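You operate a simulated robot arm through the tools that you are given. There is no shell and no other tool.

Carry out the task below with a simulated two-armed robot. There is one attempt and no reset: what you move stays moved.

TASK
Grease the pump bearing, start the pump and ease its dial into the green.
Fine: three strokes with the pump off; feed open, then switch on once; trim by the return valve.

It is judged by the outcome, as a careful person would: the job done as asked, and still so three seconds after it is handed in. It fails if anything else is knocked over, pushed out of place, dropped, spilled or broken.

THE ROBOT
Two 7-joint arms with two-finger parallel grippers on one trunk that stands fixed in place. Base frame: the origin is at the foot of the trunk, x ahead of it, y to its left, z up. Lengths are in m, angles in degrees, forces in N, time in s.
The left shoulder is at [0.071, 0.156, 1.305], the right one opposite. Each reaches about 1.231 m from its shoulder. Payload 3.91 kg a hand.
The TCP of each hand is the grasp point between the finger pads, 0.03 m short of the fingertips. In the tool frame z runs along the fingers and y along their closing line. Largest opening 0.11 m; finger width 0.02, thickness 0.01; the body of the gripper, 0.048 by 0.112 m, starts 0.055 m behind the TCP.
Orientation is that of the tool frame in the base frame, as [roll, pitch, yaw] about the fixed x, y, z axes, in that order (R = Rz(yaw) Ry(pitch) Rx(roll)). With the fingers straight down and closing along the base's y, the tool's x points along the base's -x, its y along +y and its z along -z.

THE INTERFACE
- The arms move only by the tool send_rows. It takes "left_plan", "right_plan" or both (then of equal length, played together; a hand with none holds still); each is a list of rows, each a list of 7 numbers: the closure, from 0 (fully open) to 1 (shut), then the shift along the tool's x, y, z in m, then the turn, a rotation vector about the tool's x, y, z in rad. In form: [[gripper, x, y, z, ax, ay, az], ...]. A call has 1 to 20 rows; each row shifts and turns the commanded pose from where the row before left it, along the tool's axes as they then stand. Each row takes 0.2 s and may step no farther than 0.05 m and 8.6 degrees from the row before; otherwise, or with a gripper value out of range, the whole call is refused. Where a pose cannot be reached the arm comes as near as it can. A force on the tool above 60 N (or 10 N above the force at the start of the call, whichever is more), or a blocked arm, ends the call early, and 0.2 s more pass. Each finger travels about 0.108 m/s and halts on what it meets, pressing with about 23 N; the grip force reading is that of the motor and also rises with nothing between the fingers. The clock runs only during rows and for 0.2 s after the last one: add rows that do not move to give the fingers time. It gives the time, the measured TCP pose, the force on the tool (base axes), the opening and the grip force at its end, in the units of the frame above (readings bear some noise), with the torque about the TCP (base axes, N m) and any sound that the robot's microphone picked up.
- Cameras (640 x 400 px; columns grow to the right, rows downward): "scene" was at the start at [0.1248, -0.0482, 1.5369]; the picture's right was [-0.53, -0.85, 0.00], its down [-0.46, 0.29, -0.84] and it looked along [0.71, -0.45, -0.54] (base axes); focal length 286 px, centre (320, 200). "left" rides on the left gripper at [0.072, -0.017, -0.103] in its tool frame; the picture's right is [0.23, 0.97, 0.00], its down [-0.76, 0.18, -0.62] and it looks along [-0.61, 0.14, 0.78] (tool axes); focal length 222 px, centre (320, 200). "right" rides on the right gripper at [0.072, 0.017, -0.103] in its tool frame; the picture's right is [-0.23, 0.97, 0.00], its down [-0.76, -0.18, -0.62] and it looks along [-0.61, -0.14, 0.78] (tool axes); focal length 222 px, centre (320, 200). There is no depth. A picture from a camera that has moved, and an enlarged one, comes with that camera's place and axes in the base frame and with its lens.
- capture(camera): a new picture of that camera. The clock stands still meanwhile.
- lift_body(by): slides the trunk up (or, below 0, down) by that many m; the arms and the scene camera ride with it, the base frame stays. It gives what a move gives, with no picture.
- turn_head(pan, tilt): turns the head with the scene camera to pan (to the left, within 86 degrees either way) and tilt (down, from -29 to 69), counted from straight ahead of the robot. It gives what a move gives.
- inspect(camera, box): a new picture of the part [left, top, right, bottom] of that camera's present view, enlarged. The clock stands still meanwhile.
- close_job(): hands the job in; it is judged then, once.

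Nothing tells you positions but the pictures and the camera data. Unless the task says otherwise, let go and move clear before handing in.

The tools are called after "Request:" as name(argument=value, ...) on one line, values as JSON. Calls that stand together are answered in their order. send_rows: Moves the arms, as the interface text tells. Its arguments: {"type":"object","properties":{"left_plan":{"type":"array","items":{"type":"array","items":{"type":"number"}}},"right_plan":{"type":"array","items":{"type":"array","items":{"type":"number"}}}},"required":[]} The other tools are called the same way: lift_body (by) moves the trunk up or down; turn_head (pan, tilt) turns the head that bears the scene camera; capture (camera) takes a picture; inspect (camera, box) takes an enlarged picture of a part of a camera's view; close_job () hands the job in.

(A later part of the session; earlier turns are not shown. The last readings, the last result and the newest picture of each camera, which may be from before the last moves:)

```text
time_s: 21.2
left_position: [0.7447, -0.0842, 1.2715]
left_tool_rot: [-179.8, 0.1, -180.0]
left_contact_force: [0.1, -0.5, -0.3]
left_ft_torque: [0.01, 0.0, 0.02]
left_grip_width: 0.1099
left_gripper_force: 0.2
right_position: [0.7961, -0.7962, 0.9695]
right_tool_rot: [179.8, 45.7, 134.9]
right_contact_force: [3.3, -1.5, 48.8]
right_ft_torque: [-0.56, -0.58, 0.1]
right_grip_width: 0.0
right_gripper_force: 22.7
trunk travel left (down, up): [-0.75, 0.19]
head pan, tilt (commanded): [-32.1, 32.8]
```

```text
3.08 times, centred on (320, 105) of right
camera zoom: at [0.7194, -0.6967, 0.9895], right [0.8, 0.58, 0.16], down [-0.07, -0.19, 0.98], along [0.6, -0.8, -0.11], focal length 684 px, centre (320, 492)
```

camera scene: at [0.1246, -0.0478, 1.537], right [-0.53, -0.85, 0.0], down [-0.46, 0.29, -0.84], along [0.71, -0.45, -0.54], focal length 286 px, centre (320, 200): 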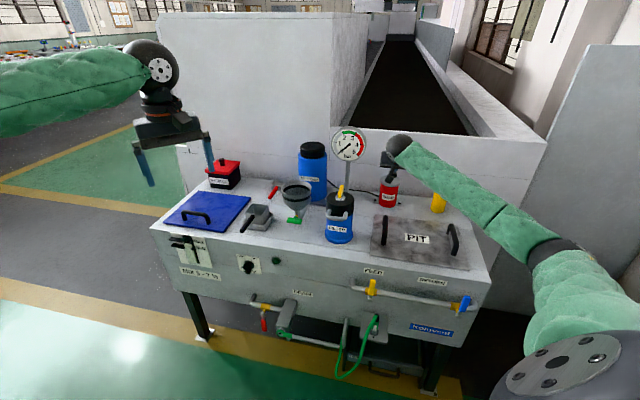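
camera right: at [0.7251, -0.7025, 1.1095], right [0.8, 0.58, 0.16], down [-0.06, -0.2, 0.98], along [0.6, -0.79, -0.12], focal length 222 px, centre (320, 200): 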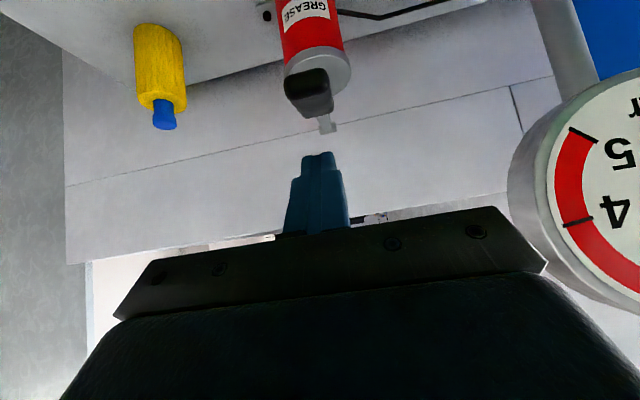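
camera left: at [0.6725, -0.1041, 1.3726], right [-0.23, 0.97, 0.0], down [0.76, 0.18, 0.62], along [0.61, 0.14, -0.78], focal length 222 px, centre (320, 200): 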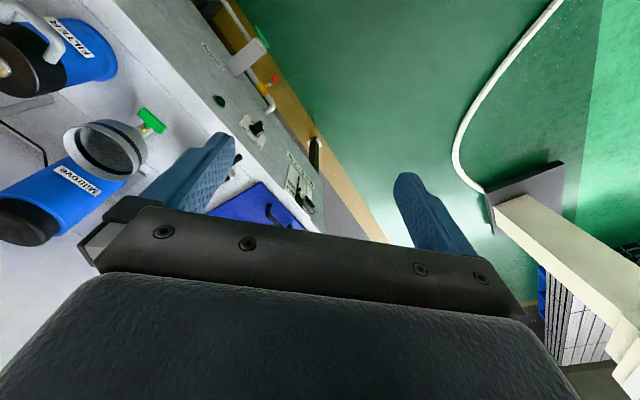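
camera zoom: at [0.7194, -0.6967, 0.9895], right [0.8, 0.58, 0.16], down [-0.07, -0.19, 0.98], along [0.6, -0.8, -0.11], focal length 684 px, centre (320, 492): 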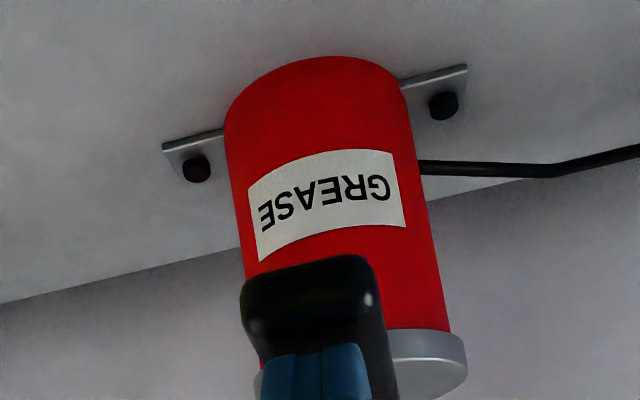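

The third stroke bottomed too. I'll raise the hand, confirm the lever returned, then back the hand away outward and up.

Request:
send_rows(right_plan=[[1, -0.0071, 0, -0.0043, 0, 0, 0], [1, -0.0085, 0, -0.0028, 0, 0, 0], [1, -0.0085, 0, -0.0028, 0, 0, 0], [1, -0.0085, 0, -0.0028, 0, 0, 0], [1, -0.0057, 0, -0.0057, 0, 0, 0], [1, -0.0057, 0, -0.0057, 0, 0, 0], [1, -0.0071, 0, -0.0071, 0, 0, 0], [1, -0.0071, 0, -0.0071, 0, 0, 0], [1, -0.0071, 0, -0.0071, 0, 0, 0], [1, -0.0071, 0, -0.0071, 0, 0, 0], [1, -0.0071, 0, -0.0071, 0, 0, 0], [1, -0.0071, 0, -0.0071, 0, 0, 0], [1, -0.0071, 0, -0.0071, 0, 0, 0], [1, -0.005, 0, -0.03, 0, 0, 0], [1, -0.005, 0, -0.03, 0, 0, 0], [1, -0.005, 0, -0.03, 0, 0, 0]])

Request:
inspect(camera="right", box=[240, 20, 400, 150])

Request:
capture(camera="scene")

```text
time_s: 24.6
left_position: [0.7471, -0.0872, 1.2691]
left_tool_rot: [-180.0, 0.0, 180.0]
left_contact_force: [0.3, 1.6, 0.0]
left_ft_torque: [-0.02, 0.01, -0.02]
left_grip_width: 0.1098
left_gripper_force: 0.0
right_position: [0.7705, -0.7708, 1.153]
right_tool_rot: [-180.0, 45.0, 135.0]
right_contact_force: [0.6, 0.3, 0.7]
right_ft_torque: [0.01, -0.01, 0.0]
right_grip_width: 0.0
right_gripper_force: 22.7
trunk travel left (down, up): [-0.75, 0.19]
head pan, tilt (commanded): [-32.1, 32.8]
```

```text
3.08 times, centred on (320, 85) of right
camera zoom: at [0.6938, -0.6701, 1.1742], right [0.8, 0.58, 0.16], down [-0.06, -0.19, 0.98], along [0.59, -0.79, -0.12], focal length 684 px, centre (320, 554)
```

zoom: 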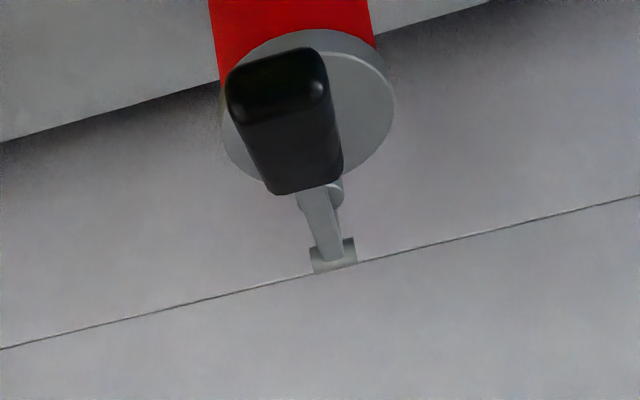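

```text
taken
camera scene: at [0.1246, -0.0476, 1.5369], right [-0.53, -0.85, 0.0], down [-0.46, 0.29, -0.84], along [0.71, -0.45, -0.54], focal length 286 px, centre (320, 200)
```

scene: 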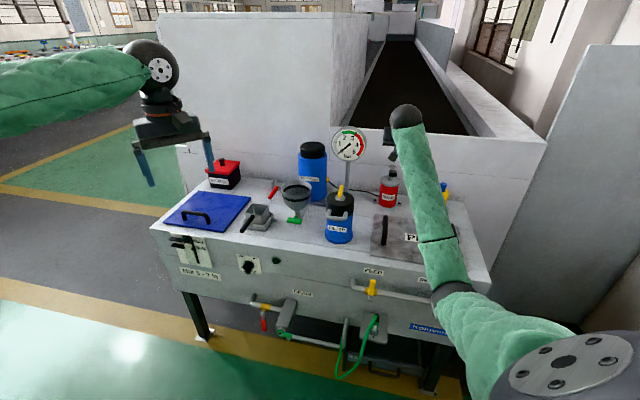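

All three strokes are done and the lever is back up. Now I bring the right hand back over the front edge to look closely at the FEED valve, fingers pointing down.

Request:
send_rows(right_plan=[[1, 0.0404, 0.0032, -0.0242, 0, 0, 0], [1, 0.0404, 0.0032, -0.0242, 0, 0, 0], [1, 0.0404, 0.0032, -0.0242, 0, 0, 0], [1, 0.0404, 0.0032, -0.0242, 0, 0, 0], [1, 0.0404, 0.0032, -0.0242, 0, 0, 0], [1, 0.0404, 0.0032, -0.0242, 0, 0, 0], [1, 0.0404, 0.0032, -0.0242, 0, 0, 0], [1, 0.0404, 0.0032, -0.0242, 0, 0, 0], [1, 0.0404, 0.0032, -0.0242, 0, 0, 0], [1, 0, 0, 0, 0, 0.1309, 0], [1, 0, 0, 0, 0, 0.1309, 0], [1, 0, 0, 0, 0, 0.1309, 0], [1, 0, 0, 0, 0, 0.1309, 0], [1, 0, 0, 0, 0, 0.1309, 0], [1, 0, 0, 0, 0, 0.1309, 0]])

Request:
capture(camera="right")

Request:
capture(camera="scene")

```text
time_s: 27.8
left_position: [0.7477, -0.0874, 1.2684]
left_tool_rot: [-180.0, -0.1, -180.0]
left_contact_force: [0.1, 0.2, -1.4]
left_ft_torque: [0.02, -0.02, 0.0]
left_grip_width: 0.1099
left_gripper_force: 0.1
right_position: [0.5291, -0.5208, 1.0326]
right_tool_rot: [-179.7, 0.2, 134.6]
right_contact_force: [1.0, -0.4, -0.8]
right_ft_torque: [0.0, -0.01, -0.04]
right_grip_width: 0.0
right_gripper_force: 23.3
right hand out of reach, approached as far as the arm can: row 9, 13, 14, 15
trunk travel left (down, up): [-0.75, 0.19]
head pan, tilt (commanded): [-32.1, 32.8]
```

```text
taken
camera right: at [0.4904, -0.4563, 1.1362], right [0.85, 0.52, 0.0], down [0.41, -0.66, 0.63], along [0.32, -0.54, -0.78], focal length 222 px, centre (320, 200)
```

right: 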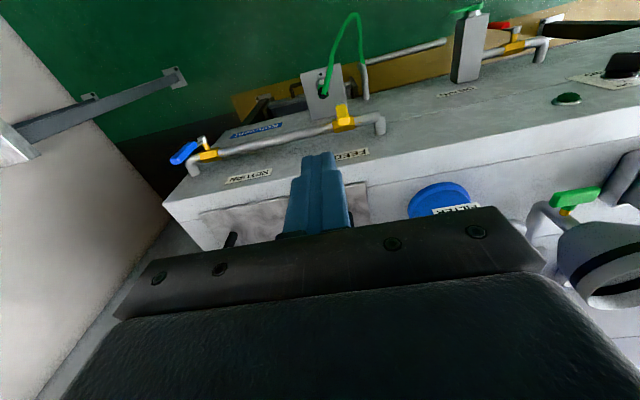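

```text
taken
camera scene: at [0.125, -0.0478, 1.5367], right [-0.53, -0.85, 0.0], down [-0.46, 0.29, -0.84], along [0.71, -0.45, -0.54], focal length 286 px, centre (320, 200)
```

scene: 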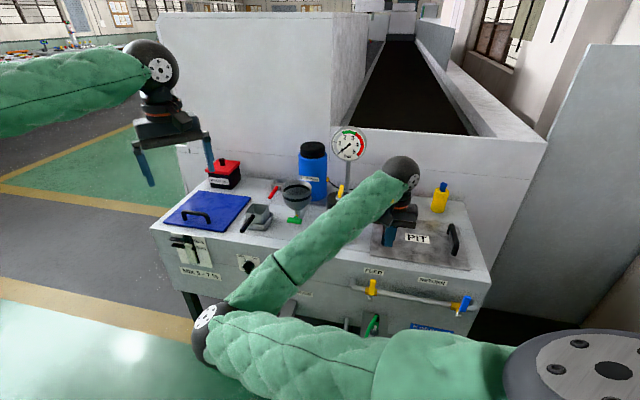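

The right arm is too folded to reach here, so the left arm will do FEED. From this view I zoom in on both valve handles first.

Request:
inspect(camera="right", box=[150, 110, 250, 180])

Request:
inspect(camera="right", box=[290, 80, 400, 160])

Request:
inspect(camera="right", box=[540, 20, 640, 120])

Request:
inspect(camera="scene", box=[350, 260, 490, 330])

```text
5.71 times, centred on (200, 145) of right
camera zoom: at [0.4904, -0.4563, 1.1362], right [0.85, 0.52, 0.0], down [0.41, -0.66, 0.63], along [0.32, -0.54, -0.78], focal length 1269 px, centre (1006, 514)
```

zoom: 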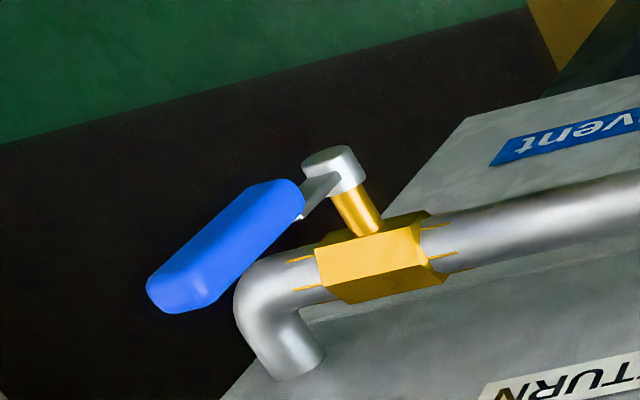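

```text
5.00 times, centred on (345, 120) of right
camera zoom: at [0.4904, -0.4563, 1.1362], right [0.85, 0.52, 0.0], down [0.41, -0.66, 0.63], along [0.32, -0.54, -0.78], focal length 1111 px, centre (195, 600)
```

zoom: 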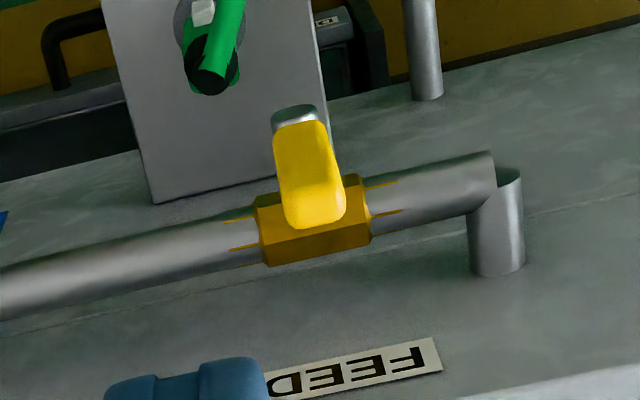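

```text
4.00 times, centred on (590, 70) of right
camera zoom: at [0.4904, -0.4563, 1.1362], right [0.85, 0.52, 0.0], down [0.41, -0.66, 0.63], along [0.32, -0.54, -0.78], focal length 888 px, centre (-760, 720)
```

zoom: 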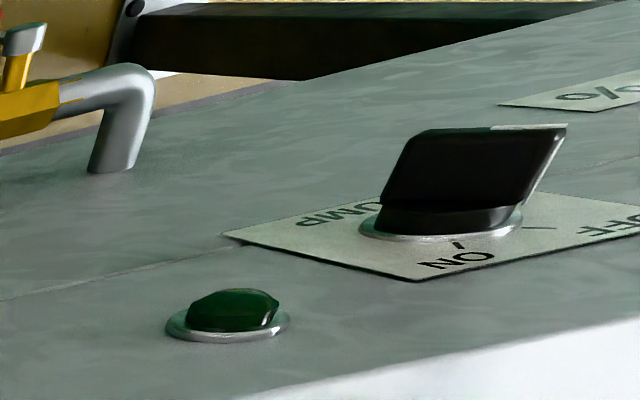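

```text
4.57 times, centred on (420, 295) of scene
camera zoom: at [0.125, -0.0478, 1.5367], right [-0.53, -0.85, 0.0], down [-0.46, 0.29, -0.84], along [0.71, -0.45, -0.54], focal length 1310 px, centre (-137, -234)
```

zoom: 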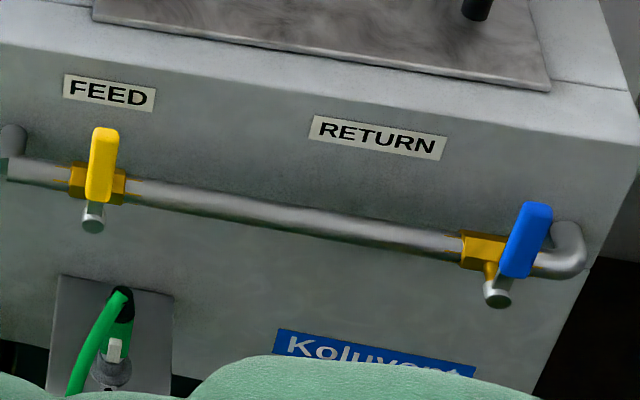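

Both handles stand upright across the pipe, so both valves are closed. The stems are at z≈0.703, and the grips span z≈0.74–0.80. The switch points to OFF. I'll move the right hand aside, above the RETURN valve, so the left arm can work FEED.

Request:
send_rows(right_plan=[[1, 0, -0.045, -0.01, 0, 0, 0], [1, 0, -0.045, -0.01, 0, 0, 0], [1, 0, -0.045, -0.01, 0, 0, 0], [1, 0, -0.045, -0.01, 0, 0, 0], [1, 0, -0.045, -0.01, 0, 0, 0], [1, 0, -0.045, -0.01, 0, 0, 0], [1, 0, -0.045, -0.01, 0, 0, 0]])

Request:
capture(camera="scene")

Request:
capture(camera="right")

```text
time_s: 29.4
left_position: [0.746, -0.0887, 1.2687]
left_tool_rot: [179.8, 0.0, 180.0]
left_contact_force: [0.0, -0.7, -0.4]
left_ft_torque: [-0.02, 0.01, 0.03]
left_grip_width: 0.1099
left_gripper_force: 0.1
right_position: [0.3084, -0.738, 1.099]
right_tool_rot: [179.8, -0.1, 135.1]
right_contact_force: [0.1, -0.5, 0.1]
right_ft_torque: [-0.01, -0.04, -0.03]
right_grip_width: 0.0
right_gripper_force: 22.8
trunk travel left (down, up): [-0.75, 0.19]
head pan, tilt (commanded): [-32.1, 32.8]
```

```text
taken
camera scene: at [0.124, -0.0497, 1.5369], right [-0.53, -0.85, 0.0], down [-0.46, 0.29, -0.84], along [0.71, -0.45, -0.54], focal length 286 px, centre (320, 200)
```

scene: 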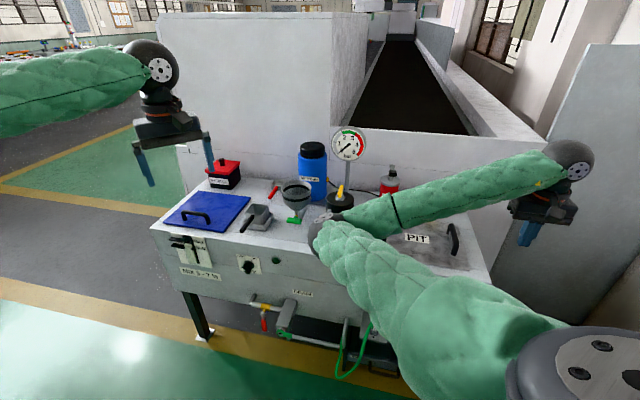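

```text
taken
camera right: at [0.2693, -0.6752, 1.202], right [0.85, 0.53, 0.0], down [0.41, -0.66, 0.62], along [0.33, -0.53, -0.78], focal length 222 px, centre (320, 200)
```

right: 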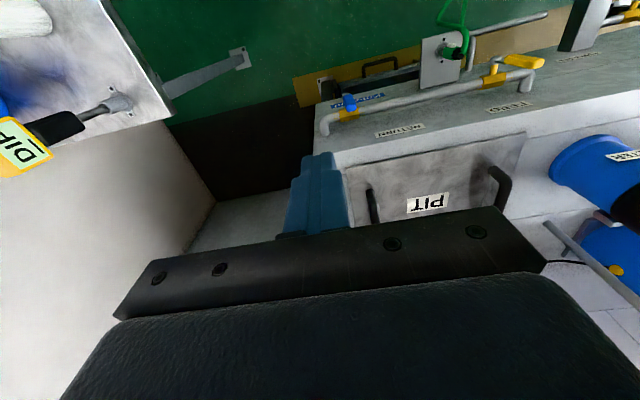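

The right arm can reach FEED when its hand is lower. I'll bring it above the left side of the FEED handle and look before lowering.

Request:
send_rows(right_plan=[[1, -0.0061, 0.0405, 0.011, 0, 0, 0], [1, -0.0061, 0.0405, 0.011, 0, 0, 0], [1, -0.0061, 0.0405, 0.011, 0, 0, 0], [1, -0.0061, 0.0405, 0.011, 0, 0, 0], [1, -0.0061, 0.0405, 0.011, 0, 0, 0], [1, -0.0061, 0.0405, 0.011, 0, 0, 0], [1, -0.0061, 0.0405, 0.011, 0, 0, 0], [1, -0.0061, 0.0405, 0.011, 0, 0, 0], [1, -0.0061, 0.0405, 0.011, 0, 0, 0]])

Request:
capture(camera="right")

Request:
capture(camera="scene")

```text
time_s: 31.4
left_position: [0.7485, -0.0886, 1.2675]
left_tool_rot: [180.0, -0.1, 180.0]
left_contact_force: [-0.3, 0.0, 0.1]
left_ft_torque: [-0.02, -0.02, 0.03]
left_grip_width: 0.11
left_gripper_force: 0.0
right_position: [0.6058, -0.5213, 1.0047]
right_tool_rot: [179.8, 0.2, 134.8]
right_contact_force: [-0.3, 0.1, -0.2]
right_ft_torque: [0.0, 0.02, 0.0]
right_grip_width: 0.0
right_gripper_force: 23.5
trunk travel left (down, up): [-0.75, 0.19]
head pan, tilt (commanded): [-32.1, 32.8]
```

```text
taken
camera right: at [0.5665, -0.4571, 1.108], right [0.85, 0.52, 0.0], down [0.41, -0.67, 0.63], along [0.33, -0.53, -0.78], focal length 222 px, centre (320, 200)
```

right: 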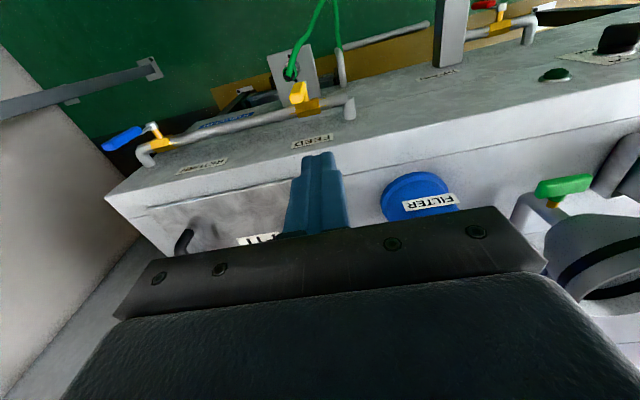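

```text
taken
camera scene: at [0.1256, -0.0483, 1.537], right [-0.53, -0.85, 0.0], down [-0.46, 0.29, -0.84], along [0.71, -0.45, -0.54], focal length 286 px, centre (320, 200)
```

scene: 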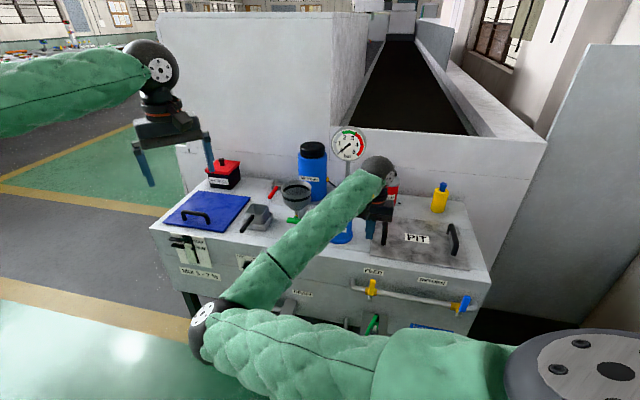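

The hand is over the left side of FEED and about 9 cm outside the bench front. I'll lower it until the tips are just above handle height, then check alignment.

Request:
send_rows(right_plan=[[1, 0, 0, 0.04, 0, 0, 0], [1, 0, 0, 0.04, 0, 0, 0], [1, 0, 0, 0.04, 0, 0, 0], [1, 0, 0, 0.035, 0, 0, 0]])

Request:
capture(camera="right")

Request:
inspect(camera="right", box=[220, 80, 420, 220])

Request:
capture(camera="scene")

Request:
inspect(camera="scene", box=[320, 220, 440, 310])

```text
time_s: 32.5
left_position: [0.7471, -0.0886, 1.2677]
left_tool_rot: [179.9, 0.1, 180.0]
left_contact_force: [0.0, 0.6, -0.2]
left_ft_torque: [-0.03, 0.03, -0.01]
left_grip_width: 0.1102
left_gripper_force: 0.0
right_position: [0.6507, -0.5472, 0.9286]
right_tool_rot: [175.1, 6.1, 132.6]
right_contact_force: [-0.4, 0.2, 0.4]
right_ft_torque: [0.01, 0.0, 0.02]
right_grip_width: 0.0001
right_gripper_force: 23.1
trunk travel left (down, up): [-0.75, 0.19]
head pan, tilt (commanded): [-32.1, 32.8]
stopped in row 4 (right hand): the arm was blocked; the commanded pose is now the measured one
```

```text
taken
camera right: at [0.6, -0.4801, 1.0235], right [0.86, 0.5, 0.11], down [0.3, -0.67, 0.68], along [0.41, -0.56, -0.72], focal length 222 px, centre (320, 200)
```

right: 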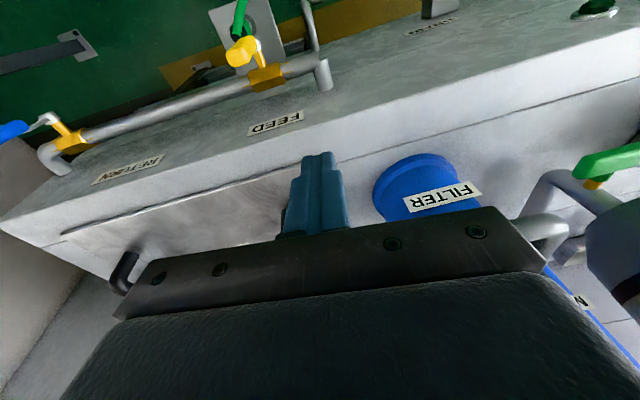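

```text
2.86 times, centred on (320, 150) of right
camera zoom: at [0.6, -0.4801, 1.0235], right [0.86, 0.5, 0.11], down [0.3, -0.67, 0.68], along [0.41, -0.56, -0.72], focal length 635 px, centre (320, 343)
```

zoom: 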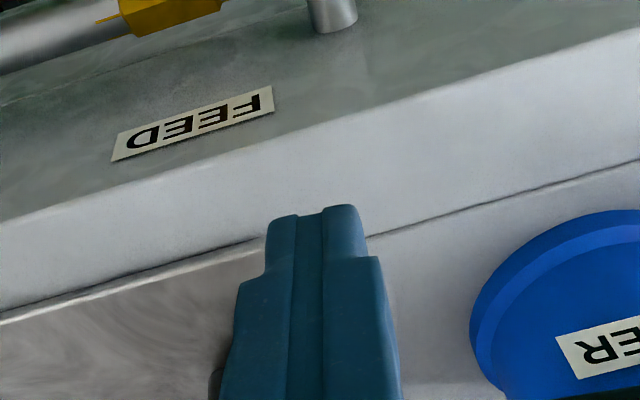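

```text
taken
camera scene: at [0.125, -0.0483, 1.5368], right [-0.53, -0.85, 0.0], down [-0.46, 0.29, -0.84], along [0.71, -0.45, -0.54], focal length 286 px, centre (320, 200)
```

scene: 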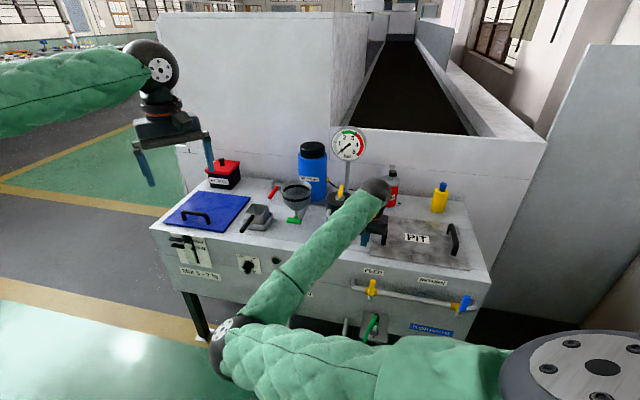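

```text
4.44 times, centred on (380, 265) of scene
camera zoom: at [0.125, -0.0483, 1.5368], right [-0.53, -0.85, 0.0], down [-0.46, 0.29, -0.84], along [0.71, -0.45, -0.54], focal length 1274 px, centre (53, -89)
```

zoom: 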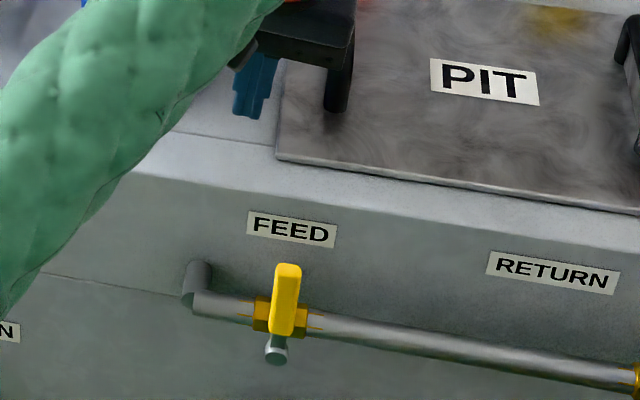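

The right arm jammed in a folded posture before touching anything; tool force is about 0. I'll lift it straight up first, then look to the right to find a clear place to park it.

Request:
send_rows(right_plan=[[1, 0, 0, -0.04, 0, 0, 0], [1, 0, 0, -0.04, 0, 0, 0], [1, 0, 0, -0.04, 0, 0, 0], [1, 0, 0, -0.04, 0, 0, 0]])

Request:
turn_head(pan=-75, tilt=35)

Request:
capture(camera="scene")

```text
time_s: 33.5
left_position: [0.747, -0.0858, 1.2684]
left_tool_rot: [-180.0, 0.0, 180.0]
left_contact_force: [1.3, -0.3, -0.7]
left_ft_torque: [0.0, -0.01, -0.01]
left_grip_width: 0.1099
left_gripper_force: 0.1
right_position: [0.6289, -0.5412, 1.0858]
right_tool_rot: [175.1, 5.9, 132.7]
right_contact_force: [-0.8, 0.3, 0.4]
right_ft_torque: [-0.04, -0.01, -0.04]
right_grip_width: 0.0001
right_gripper_force: 22.9
trunk travel left (down, up): [-0.75, 0.19]
head pan, tilt (commanded): [-32.1, 32.8]
```

```text
time_s: 34.6
left_position: [0.747, -0.0875, 1.269]
left_tool_rot: [-180.0, 0.0, -180.0]
left_contact_force: [-0.4, 0.1, -0.6]
left_ft_torque: [-0.03, 0.01, 0.02]
left_grip_width: 0.1101
left_gripper_force: 0.0
right_position: [0.6315, -0.5413, 1.0836]
right_tool_rot: [175.2, 5.9, 132.8]
right_contact_force: [-1.3, 0.0, -0.3]
right_ft_torque: [0.02, 0.01, -0.03]
right_grip_width: 0.0
right_gripper_force: 23.1
trunk travel left (down, up): [-0.75, 0.19]
head pan, tilt (commanded): [-75.0, 35.0]
```

```text
taken
camera scene: at [0.0723, -0.0856, 1.5335], right [-0.97, -0.26, 0.0], down [-0.15, 0.55, -0.82], along [0.21, -0.79, -0.57], focal length 286 px, centre (320, 200)
```

scene: 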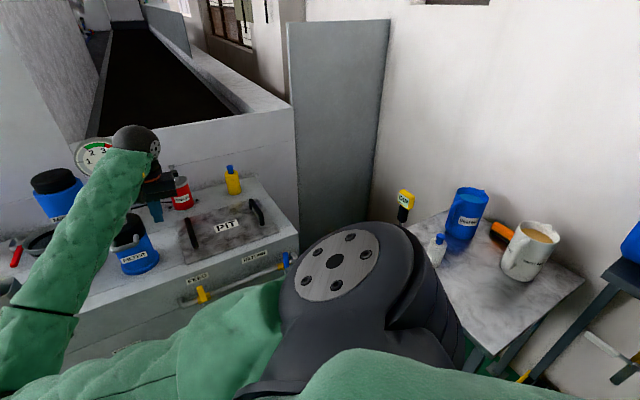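

There's a side table with loose items on my right, which the right elbow must avoid. I'll straighten the right hand, then stretch the arm out above the bench's right part to unfold the elbow.

Request:
send_rows(right_plan=[[1, 0, 0, 0, 0.0834, 0.1026, 0], [1, -0.0275, -0.0322, -0.0186, 0, 0, 0], [1, -0.0275, -0.0322, -0.0186, 0, 0, 0], [1, -0.0275, -0.0322, -0.0186, 0, 0, 0], [1, -0.0275, -0.0322, -0.0186, 0, 0, 0], [1, -0.0275, -0.0322, -0.0186, 0, 0, 0], [1, -0.0275, -0.0322, -0.0186, 0, 0, 0], [1, -0.0275, -0.0322, -0.0186, 0, 0, 0], [1, -0.0275, -0.0322, -0.0186, 0, 0, 0], [1, -0.0275, -0.0322, -0.0186, 0, 0, 0]])

Request:
capture(camera="scene")

```text
time_s: 36.8
left_position: [0.747, -0.0887, 1.2676]
left_tool_rot: [179.8, -0.1, -180.0]
left_contact_force: [0.1, 0.0, 0.5]
left_ft_torque: [0.05, 0.0, 0.03]
left_grip_width: 0.1098
left_gripper_force: 0.0
right_position: [0.5866, -0.9227, 1.2506]
right_tool_rot: [179.9, 0.0, 133.1]
right_contact_force: [0.0, 0.1, 1.0]
right_ft_torque: [-0.01, -0.03, -0.02]
right_grip_width: 0.0
right_gripper_force: 23.3
trunk travel left (down, up): [-0.75, 0.19]
head pan, tilt (commanded): [-75.0, 35.0]
```

```text
taken
camera scene: at [0.0711, -0.0876, 1.5334], right [-0.97, -0.26, 0.0], down [-0.15, 0.56, -0.82], along [0.21, -0.79, -0.57], focal length 286 px, centre (320, 200)
```

scene: 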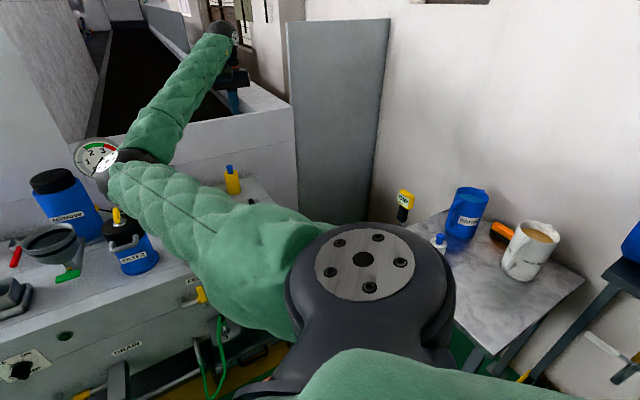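

The elbow is now high and left, which is fine. Lowering the trunk about 0.3 m will put both valves in easy reach. I'll first bring the right hand in front of the bench beside FEED, staying high, and check the left side is free.

Request:
send_rows(right_plan=[[1, 0, 0, 0, 0, 0, -0.033], [1, 0.0301, 0.0331, 0.01, 0, 0, 0], [1, 0.0301, 0.0331, 0.01, 0, 0, 0], [1, 0.0301, 0.0331, 0.01, 0, 0, 0], [1, 0.0301, 0.0331, 0.01, 0, 0, 0], [1, 0.0301, 0.0331, 0.01, 0, 0, 0], [1, 0.0301, 0.0331, 0.01, 0, 0, 0], [1, 0.0301, 0.0331, 0.01, 0, 0, 0], [1, 0.0301, 0.0331, 0.01, 0, 0, 0], [1, 0.0301, 0.0331, 0.01, 0, 0, 0]])

Request:
turn_head(pan=40, tilt=35)

Request:
capture(camera="scene")

Request:
turn_head(pan=-32.1, tilt=32.8)

Request:
capture(camera="scene")

```text
time_s: 39.0
left_position: [0.7467, -0.0864, 1.2676]
left_tool_rot: [-179.8, 0.0, -180.0]
left_contact_force: [0.5, 1.0, 0.0]
left_ft_torque: [-0.03, -0.01, 0.0]
left_grip_width: 0.1098
left_gripper_force: 0.1
right_position: [0.605, -0.5162, 1.1628]
right_tool_rot: [179.8, 0.1, 134.8]
right_contact_force: [-0.1, -0.2, -0.4]
right_ft_torque: [-0.04, 0.03, -0.02]
right_grip_width: 0.0001
right_gripper_force: 22.6
trunk travel left (down, up): [-0.75, 0.19]
head pan, tilt (commanded): [-75.0, 35.0]
```

```text
time_s: 41.0
left_position: [0.7473, -0.0874, 1.2681]
left_tool_rot: [-180.0, 0.0, 179.9]
left_contact_force: [-0.1, 0.3, 0.6]
left_ft_torque: [-0.01, 0.0, 0.01]
left_grip_width: 0.1099
left_gripper_force: 0.1
right_position: [0.6069, -0.5176, 1.1605]
right_tool_rot: [179.9, 0.0, 135.1]
right_contact_force: [0.3, -0.2, -0.2]
right_ft_torque: [0.02, 0.01, 0.02]
right_grip_width: 0.0
right_gripper_force: 22.5
trunk travel left (down, up): [-0.75, 0.19]
head pan, tilt (commanded): [40.0, 35.0]
```

```text
taken
camera scene: at [0.117, 0.0562, 1.5335], right [0.64, -0.77, 0.0], down [-0.44, -0.37, -0.82], along [0.63, 0.53, -0.57], focal length 286 px, centre (320, 200)
```

scene: 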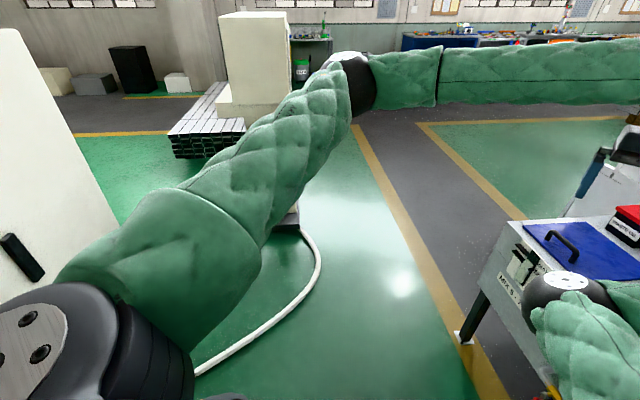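

```text
time_s: 42.4
left_position: [0.7478, -0.0878, 1.2674]
left_tool_rot: [180.0, 0.1, 180.0]
left_contact_force: [-0.2, -0.5, -0.2]
left_ft_torque: [0.0, 0.01, -0.01]
left_grip_width: 0.11
left_gripper_force: 0.1
right_position: [0.6055, -0.519, 1.1609]
right_tool_rot: [180.0, -0.1, 134.9]
right_contact_force: [-1.1, -0.2, -0.1]
right_ft_torque: [-0.01, 0.04, -0.02]
right_grip_width: 0.0002
right_gripper_force: 23.0
trunk travel left (down, up): [-0.75, 0.19]
head pan, tilt (commanded): [-32.1, 32.8]
```

```text
taken
camera scene: at [0.1251, -0.0478, 1.5369], right [-0.53, -0.85, 0.0], down [-0.46, 0.29, -0.84], along [0.71, -0.45, -0.54], focal length 286 px, centre (320, 200)
```

scene: 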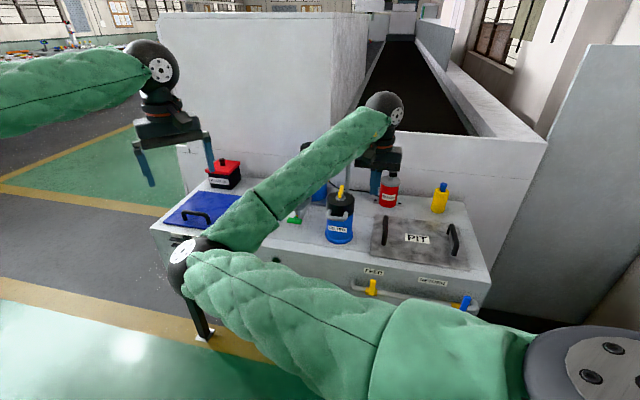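

The left side is free. I'll shift the left hand a bit left, away from the right elbow, then lower the trunk in stages and check.

Request:
send_rows(left_plan=[[0, 0, 0.04, 0, 0, 0, 0], [0, 0, 0.04, 0, 0, 0, 0], [0, 0, 0.04, 0, 0, 0, 0], [0, 0, 0.04, 0, 0, 0, 0]])

Request:
lift_body(by=-0.2)

Request:
capture(camera="scene")

Request:
capture(camera="right")

```text
time_s: 43.4
left_position: [0.7479, 0.0731, 1.2673]
left_tool_rot: [-179.9, -0.2, 180.0]
left_contact_force: [-0.8, 0.0, 0.3]
left_ft_torque: [-0.04, -0.03, 0.0]
left_grip_width: 0.1102
left_gripper_force: 0.1
right_position: [0.606, -0.5156, 1.162]
right_tool_rot: [180.0, 0.1, 135.0]
right_contact_force: [-0.3, -0.6, -0.1]
right_ft_torque: [0.0, -0.02, -0.03]
right_grip_width: 0.0
right_gripper_force: 22.6
trunk travel left (down, up): [-0.75, 0.19]
head pan, tilt (commanded): [-32.1, 32.8]
```

```text
time_s: 45.6
left_position: [0.7475, 0.0721, 1.068]
left_tool_rot: [179.9, 0.0, -180.0]
left_contact_force: [-0.1, -0.5, -0.1]
left_ft_torque: [0.0, 0.01, 0.02]
left_grip_width: 0.1101
left_gripper_force: 0.1
right_position: [0.6059, -0.5169, 0.9609]
right_tool_rot: [179.9, 0.0, 135.0]
right_contact_force: [0.7, 0.2, -0.2]
right_ft_torque: [0.01, -0.01, 0.03]
right_grip_width: 0.0002
right_gripper_force: 22.2
trunk travel left (down, up): [-0.55, 0.39]
head pan, tilt (commanded): [-32.1, 32.8]
```

```text
taken
camera scene: at [0.1247, -0.0478, 1.337], right [-0.53, -0.85, 0.0], down [-0.46, 0.29, -0.84], along [0.71, -0.45, -0.54], focal length 286 px, centre (320, 200)
```

scene: 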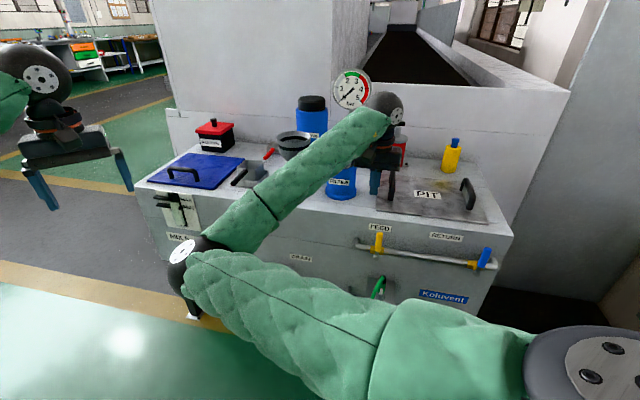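

```text
taken
camera right: at [0.5661, -0.4535, 1.0648], right [0.85, 0.53, 0.0], down [0.41, -0.67, 0.62], along [0.33, -0.53, -0.78], focal length 222 px, centre (320, 200)
```

right: 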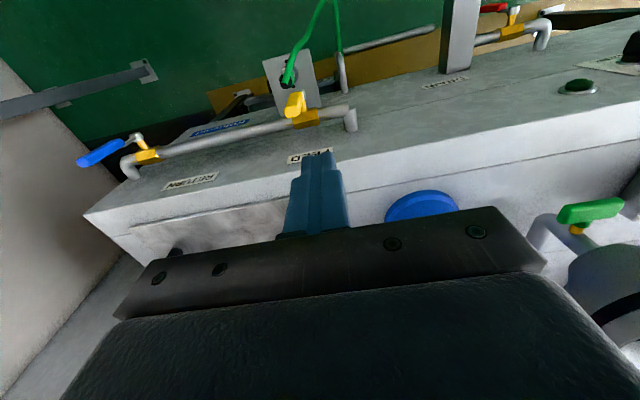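

All clear. I'll re-measure FEED with the new camera height.

Request:
inspect(camera="scene", box=[350, 215, 430, 275])

Request:
inspect(camera="scene", box=[435, 225, 515, 285])

Request:
inspect(camera="right", box=[250, 70, 370, 150])

```text
6.67 times, centred on (390, 245) of scene
camera zoom: at [0.1247, -0.0478, 1.337], right [-0.53, -0.85, 0.0], down [-0.46, 0.29, -0.84], along [0.71, -0.45, -0.54], focal length 1910 px, centre (-147, -100)
```

zoom: 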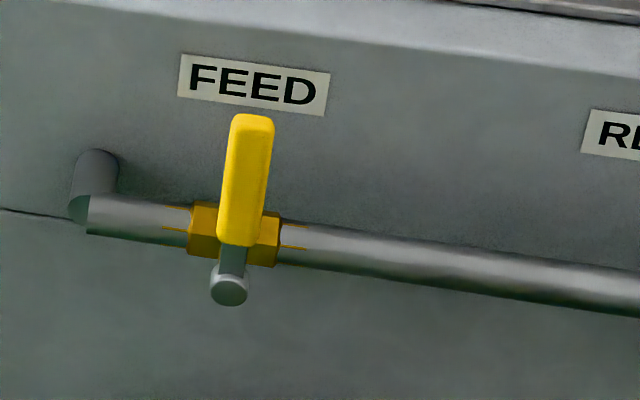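

```text
6.67 times, centred on (475, 255) of scene
camera zoom: at [0.1247, -0.0478, 1.337], right [-0.53, -0.85, 0.0], down [-0.46, 0.29, -0.84], along [0.71, -0.45, -0.54], focal length 1910 px, centre (-713, -167)
```

zoom: 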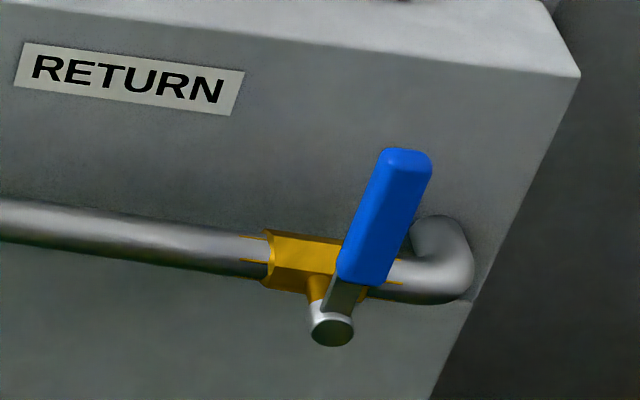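

```text
5.00 times, centred on (310, 110) of right
camera zoom: at [0.5661, -0.4535, 1.0648], right [0.85, 0.53, 0.0], down [0.41, -0.67, 0.62], along [0.33, -0.53, -0.78], focal length 1111 px, centre (370, 650)
```

zoom: 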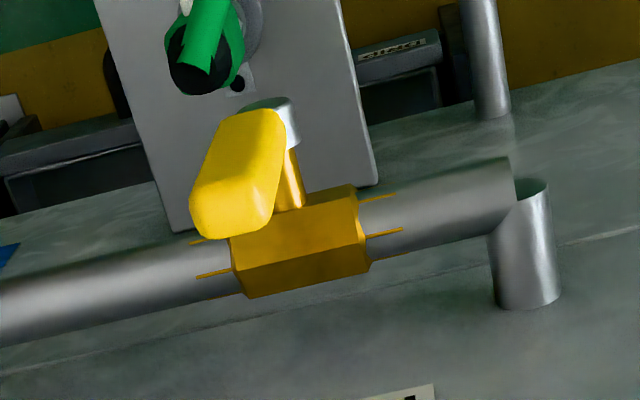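

FEED's handle stands at about (0.586, -0.545), grip z 0.73–0.80, stem z≈0.69. My closed fingers are about 1.4 cm to its left. I'll lower the trunk a further 0.1 m and dip the tips beside the handle.

Request:
lift_body(by=-0.1)

Request:
send_rows(right_plan=[[1, 0, 0, 0.022, 0, 0, 0], [1, 0, 0, 0.022, 0, 0, 0], [1, 0, 0, 0.02, 0, 0, 0], [1, 0, 0, 0, 0, 0, 0]])

Request:
capture(camera="right")

Request:
capture(camera="scene")

Request:
inspect(camera="scene", box=[350, 180, 450, 255])

```text
time_s: 46.9
left_position: [0.7466, 0.0717, 0.9675]
left_tool_rot: [179.9, 0.0, 179.9]
left_contact_force: [0.2, 0.3, -0.3]
left_ft_torque: [-0.01, 0.03, 0.04]
left_grip_width: 0.11
left_gripper_force: 0.0
right_position: [0.6059, -0.5186, 0.861]
right_tool_rot: [180.0, 0.1, 134.9]
right_contact_force: [0.5, -0.5, 0.7]
right_ft_torque: [-0.04, 0.02, 0.01]
right_grip_width: 0.0
right_gripper_force: 23.2
trunk travel left (down, up): [-0.45, 0.49]
head pan, tilt (commanded): [-32.1, 32.8]
```

```text
time_s: 47.9
left_position: [0.7465, 0.0711, 0.9684]
left_tool_rot: [180.0, 0.0, -179.9]
left_contact_force: [-0.2, 0.1, 0.8]
left_ft_torque: [0.02, 0.02, 0.03]
left_grip_width: 0.1097
left_gripper_force: 0.1
right_position: [0.6052, -0.5183, 0.7965]
right_tool_rot: [179.8, 0.1, 135.0]
right_contact_force: [-0.7, -0.3, -0.6]
right_ft_torque: [0.06, -0.02, -0.04]
right_grip_width: 0.0
right_gripper_force: 23.2
trunk travel left (down, up): [-0.45, 0.49]
head pan, tilt (commanded): [-32.1, 32.8]
```

```text
taken
camera right: at [0.5665, -0.4535, 0.8999], right [0.85, 0.53, 0.0], down [0.41, -0.67, 0.62], along [0.33, -0.53, -0.78], focal length 222 px, centre (320, 200)
```

right: 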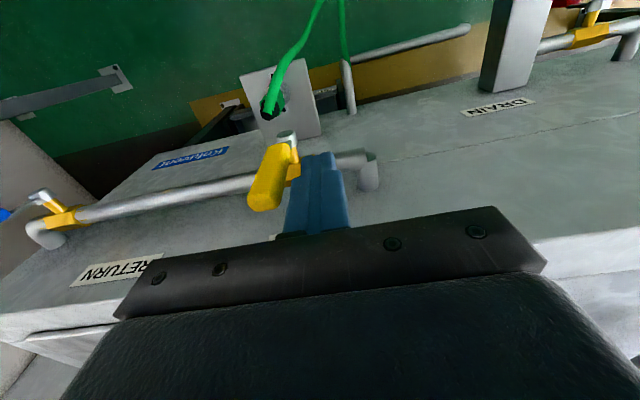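

```text
taken
camera scene: at [0.1247, -0.0477, 1.2369], right [-0.53, -0.85, 0.0], down [-0.46, 0.29, -0.84], along [0.71, -0.45, -0.54], focal length 286 px, centre (320, 200)
```

scene: 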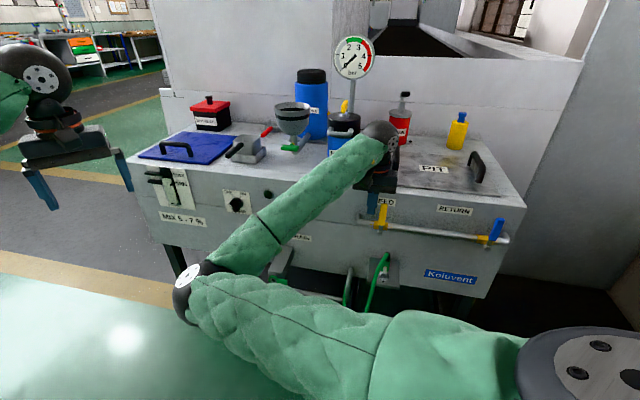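

```text
5.33 times, centred on (400, 218) of scene
camera zoom: at [0.1247, -0.0477, 1.2369], right [-0.53, -0.85, 0.0], down [-0.46, 0.29, -0.84], along [0.71, -0.45, -0.54], focal length 1528 px, centre (-107, 107)
```

zoom: 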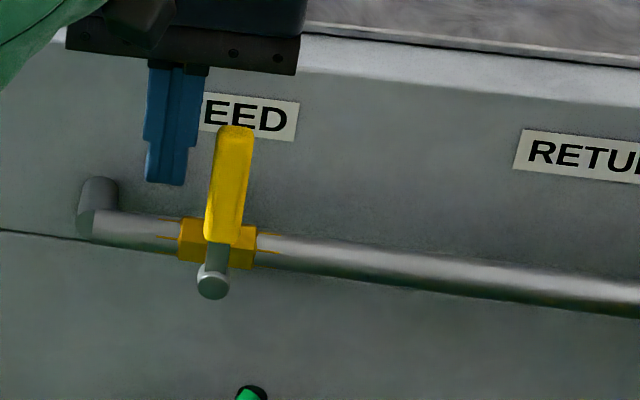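

The fingertips are right beside the handle at mid-height. I'll push it gently to the right a little and see whether it yields.

Request:
send_rows(right_plan=[[1, 0, -0.008, 0, 0, 0, 0], [1, 0, -0.007, 0, 0, 0, 0], [1, 0, -0.005, 0, 0, 0, 0], [1, 0, -0.005, 0, 0, 0, 0]])

Request:
inspect(camera="scene", box=[350, 180, 450, 255])

```text
time_s: 48.9
left_position: [0.7469, 0.0711, 0.9666]
left_tool_rot: [180.0, 0.0, -179.9]
left_contact_force: [-0.3, 0.1, 0.3]
left_ft_torque: [-0.03, 0.03, 0.03]
left_grip_width: 0.1098
left_gripper_force: 0.1
right_position: [0.5892, -0.5346, 0.797]
right_tool_rot: [179.8, 0.1, 135.1]
right_contact_force: [1.4, 1.7, -1.5]
right_ft_torque: [0.08, -0.04, -0.05]
right_grip_width: 0.0
right_gripper_force: 22.8
trunk travel left (down, up): [-0.45, 0.49]
head pan, tilt (commanded): [-32.1, 32.8]
```

```text
5.33 times, centred on (400, 218) of scene
camera zoom: at [0.125, -0.0476, 1.2369], right [-0.53, -0.85, 0.0], down [-0.46, 0.29, -0.84], along [0.71, -0.45, -0.54], focal length 1528 px, centre (-107, 107)
```

zoom: 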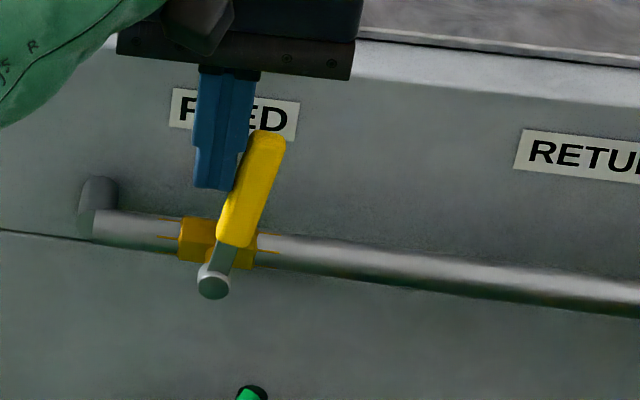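

It turns freely to the right at about 2 N, so that is the opening direction. I'll follow the arc on to about 75°.

Request:
send_rows(right_plan=[[1, 0, -0.0099, 0.0035, 0, 0, 0], [1, 0, -0.0099, 0.0035, 0, 0, 0], [1, 0, -0.0085, 0.005, 0, 0, 0], [1, 0, -0.0085, 0.005, 0, 0, 0], [1, 0, -0.007, 0.007, 0, 0, 0], [1, 0, -0.007, 0.007, 0, 0, 0], [1, 0, -0.0049, 0.0085, 0, 0, 0], [1, 0, -0.0049, 0.0085, 0, 0, 0]])

Request:
inspect(camera="scene", box=[350, 180, 450, 255])

Request:
inspect(camera="right", box=[200, 80, 400, 220])

```text
time_s: 50.7
left_position: [0.7462, 0.0711, 0.9675]
left_tool_rot: [-180.0, 0.0, 179.9]
left_contact_force: [-0.5, 0.2, 0.4]
left_ft_torque: [-0.04, 0.0, 0.0]
left_grip_width: 0.1098
left_gripper_force: 0.1
right_position: [0.5451, -0.5784, 0.749]
right_tool_rot: [179.9, 0.0, 135.0]
right_contact_force: [0.2, -0.8, 0.1]
right_ft_torque: [0.0, 0.01, -0.03]
right_grip_width: 0.0
right_gripper_force: 23.2
trunk travel left (down, up): [-0.45, 0.49]
head pan, tilt (commanded): [-32.1, 32.8]
```

```text
5.33 times, centred on (400, 218) of scene
camera zoom: at [0.1249, -0.0478, 1.2369], right [-0.53, -0.85, 0.0], down [-0.46, 0.29, -0.84], along [0.71, -0.45, -0.54], focal length 1528 px, centre (-107, 107)
```

zoom: 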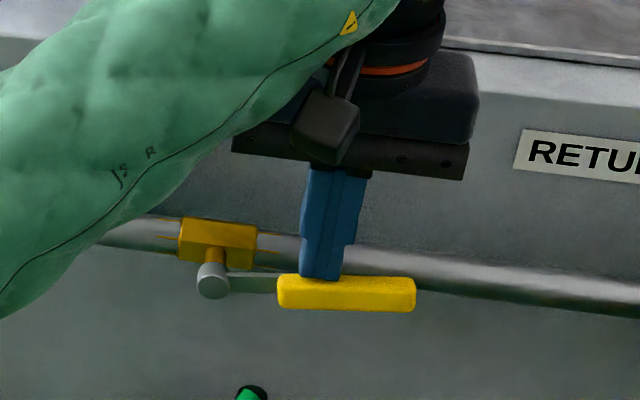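

```text
2.86 times, centred on (300, 150) of right
camera zoom: at [0.5059, -0.514, 0.852], right [0.85, 0.53, 0.0], down [0.41, -0.67, 0.62], along [0.33, -0.53, -0.78], focal length 635 px, centre (377, 343)
```

zoom: 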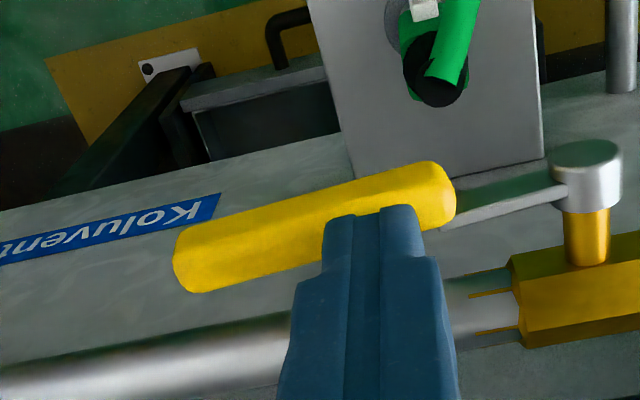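

The handle is about 80° over. I'll press it down to its stop.

Request:
send_rows(right_plan=[[1, 0, -0.003, 0.005, 0, 0, 0], [1, 0, -0.003, 0.005, 0, 0, 0], [1, 0, 0, 0.004, 0, 0, 0]])

Request:
inspect(camera="scene", box=[350, 180, 450, 255])

```text
time_s: 51.5
left_position: [0.7465, 0.0726, 0.9688]
left_tool_rot: [179.9, 0.1, 179.9]
left_contact_force: [0.0, -0.2, -0.1]
left_ft_torque: [0.04, -0.03, -0.04]
left_grip_width: 0.1103
left_gripper_force: 0.1
right_position: [0.5413, -0.5824, 0.7399]
right_tool_rot: [179.8, 0.4, 135.0]
right_contact_force: [9.4, -5.4, 38.0]
right_ft_torque: [0.06, -0.02, -0.15]
right_grip_width: 0.0
right_gripper_force: 22.9
trunk travel left (down, up): [-0.45, 0.49]
head pan, tilt (commanded): [-32.1, 32.8]
```

```text
5.33 times, centred on (400, 218) of scene
camera zoom: at [0.1235, -0.0462, 1.2379], right [-0.53, -0.85, 0.0], down [-0.46, 0.29, -0.84], along [0.71, -0.45, -0.54], focal length 1528 px, centre (-107, 107)
```

zoom: 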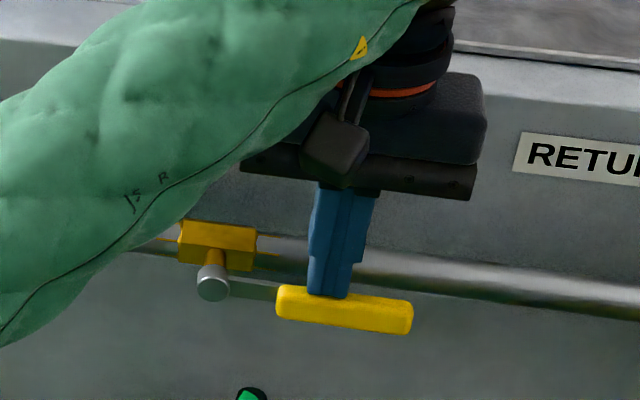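

FEED is fully open: the handle lies along the pipe and the stop was felt at 38 N. Now I lift the right hand clear and move it over the RETURN valve to wait.

Request:
send_rows(right_plan=[[1, 0, 0, -0.02, 0, 0, 0], [1, 0, 0, -0.04, 0, 0, 0], [1, 0, 0, -0.045, 0, 0, 0], [1, 0, 0, -0.045, 0, 0, 0], [1, 0, 0, -0.045, 0, 0, 0], [1, 0, -0.04, 0, 0, 0, 0], [1, 0, -0.04, 0, 0, 0, 0], [1, 0, -0.04, 0, 0, 0, 0], [1, 0, -0.04, 0, 0, 0, 0], [1, 0, -0.035, 0, 0, 0, 0]])

Request:
capture(camera="scene")

Request:
capture(camera="right")

```text
time_s: 53.7
left_position: [0.7463, 0.0709, 0.9693]
left_tool_rot: [179.9, 0.0, 180.0]
left_contact_force: [0.0, 0.0, 0.2]
left_ft_torque: [-0.01, -0.01, 0.01]
left_grip_width: 0.1101
left_gripper_force: 0.0
right_position: [0.4026, -0.7217, 0.9285]
right_tool_rot: [179.8, 0.0, 135.0]
right_contact_force: [0.3, 0.3, 0.6]
right_ft_torque: [-0.03, 0.04, 0.0]
right_grip_width: 0.0003
right_gripper_force: 23.0
trunk travel left (down, up): [-0.45, 0.49]
head pan, tilt (commanded): [-32.1, 32.8]
```

```text
taken
camera scene: at [0.1246, -0.0484, 1.2369], right [-0.53, -0.85, 0.0], down [-0.46, 0.29, -0.84], along [0.71, -0.45, -0.54], focal length 286 px, centre (320, 200)
```

scene: 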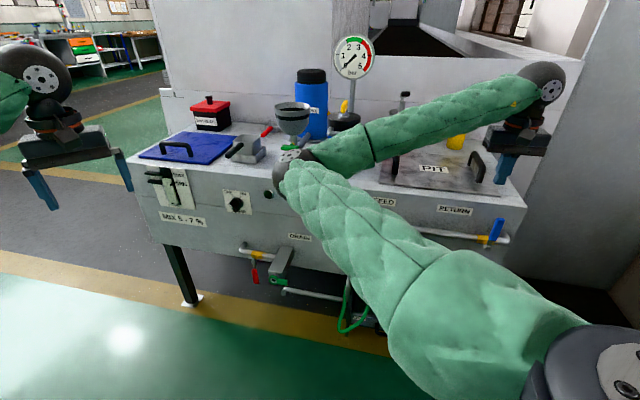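

```text
taken
camera right: at [0.3635, -0.657, 1.0321], right [0.85, 0.53, 0.0], down [0.41, -0.67, 0.62], along [0.33, -0.53, -0.78], focal length 222 px, centre (320, 200)
```

right: 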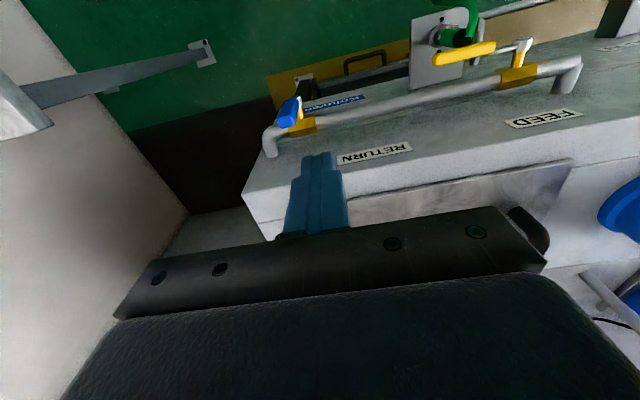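

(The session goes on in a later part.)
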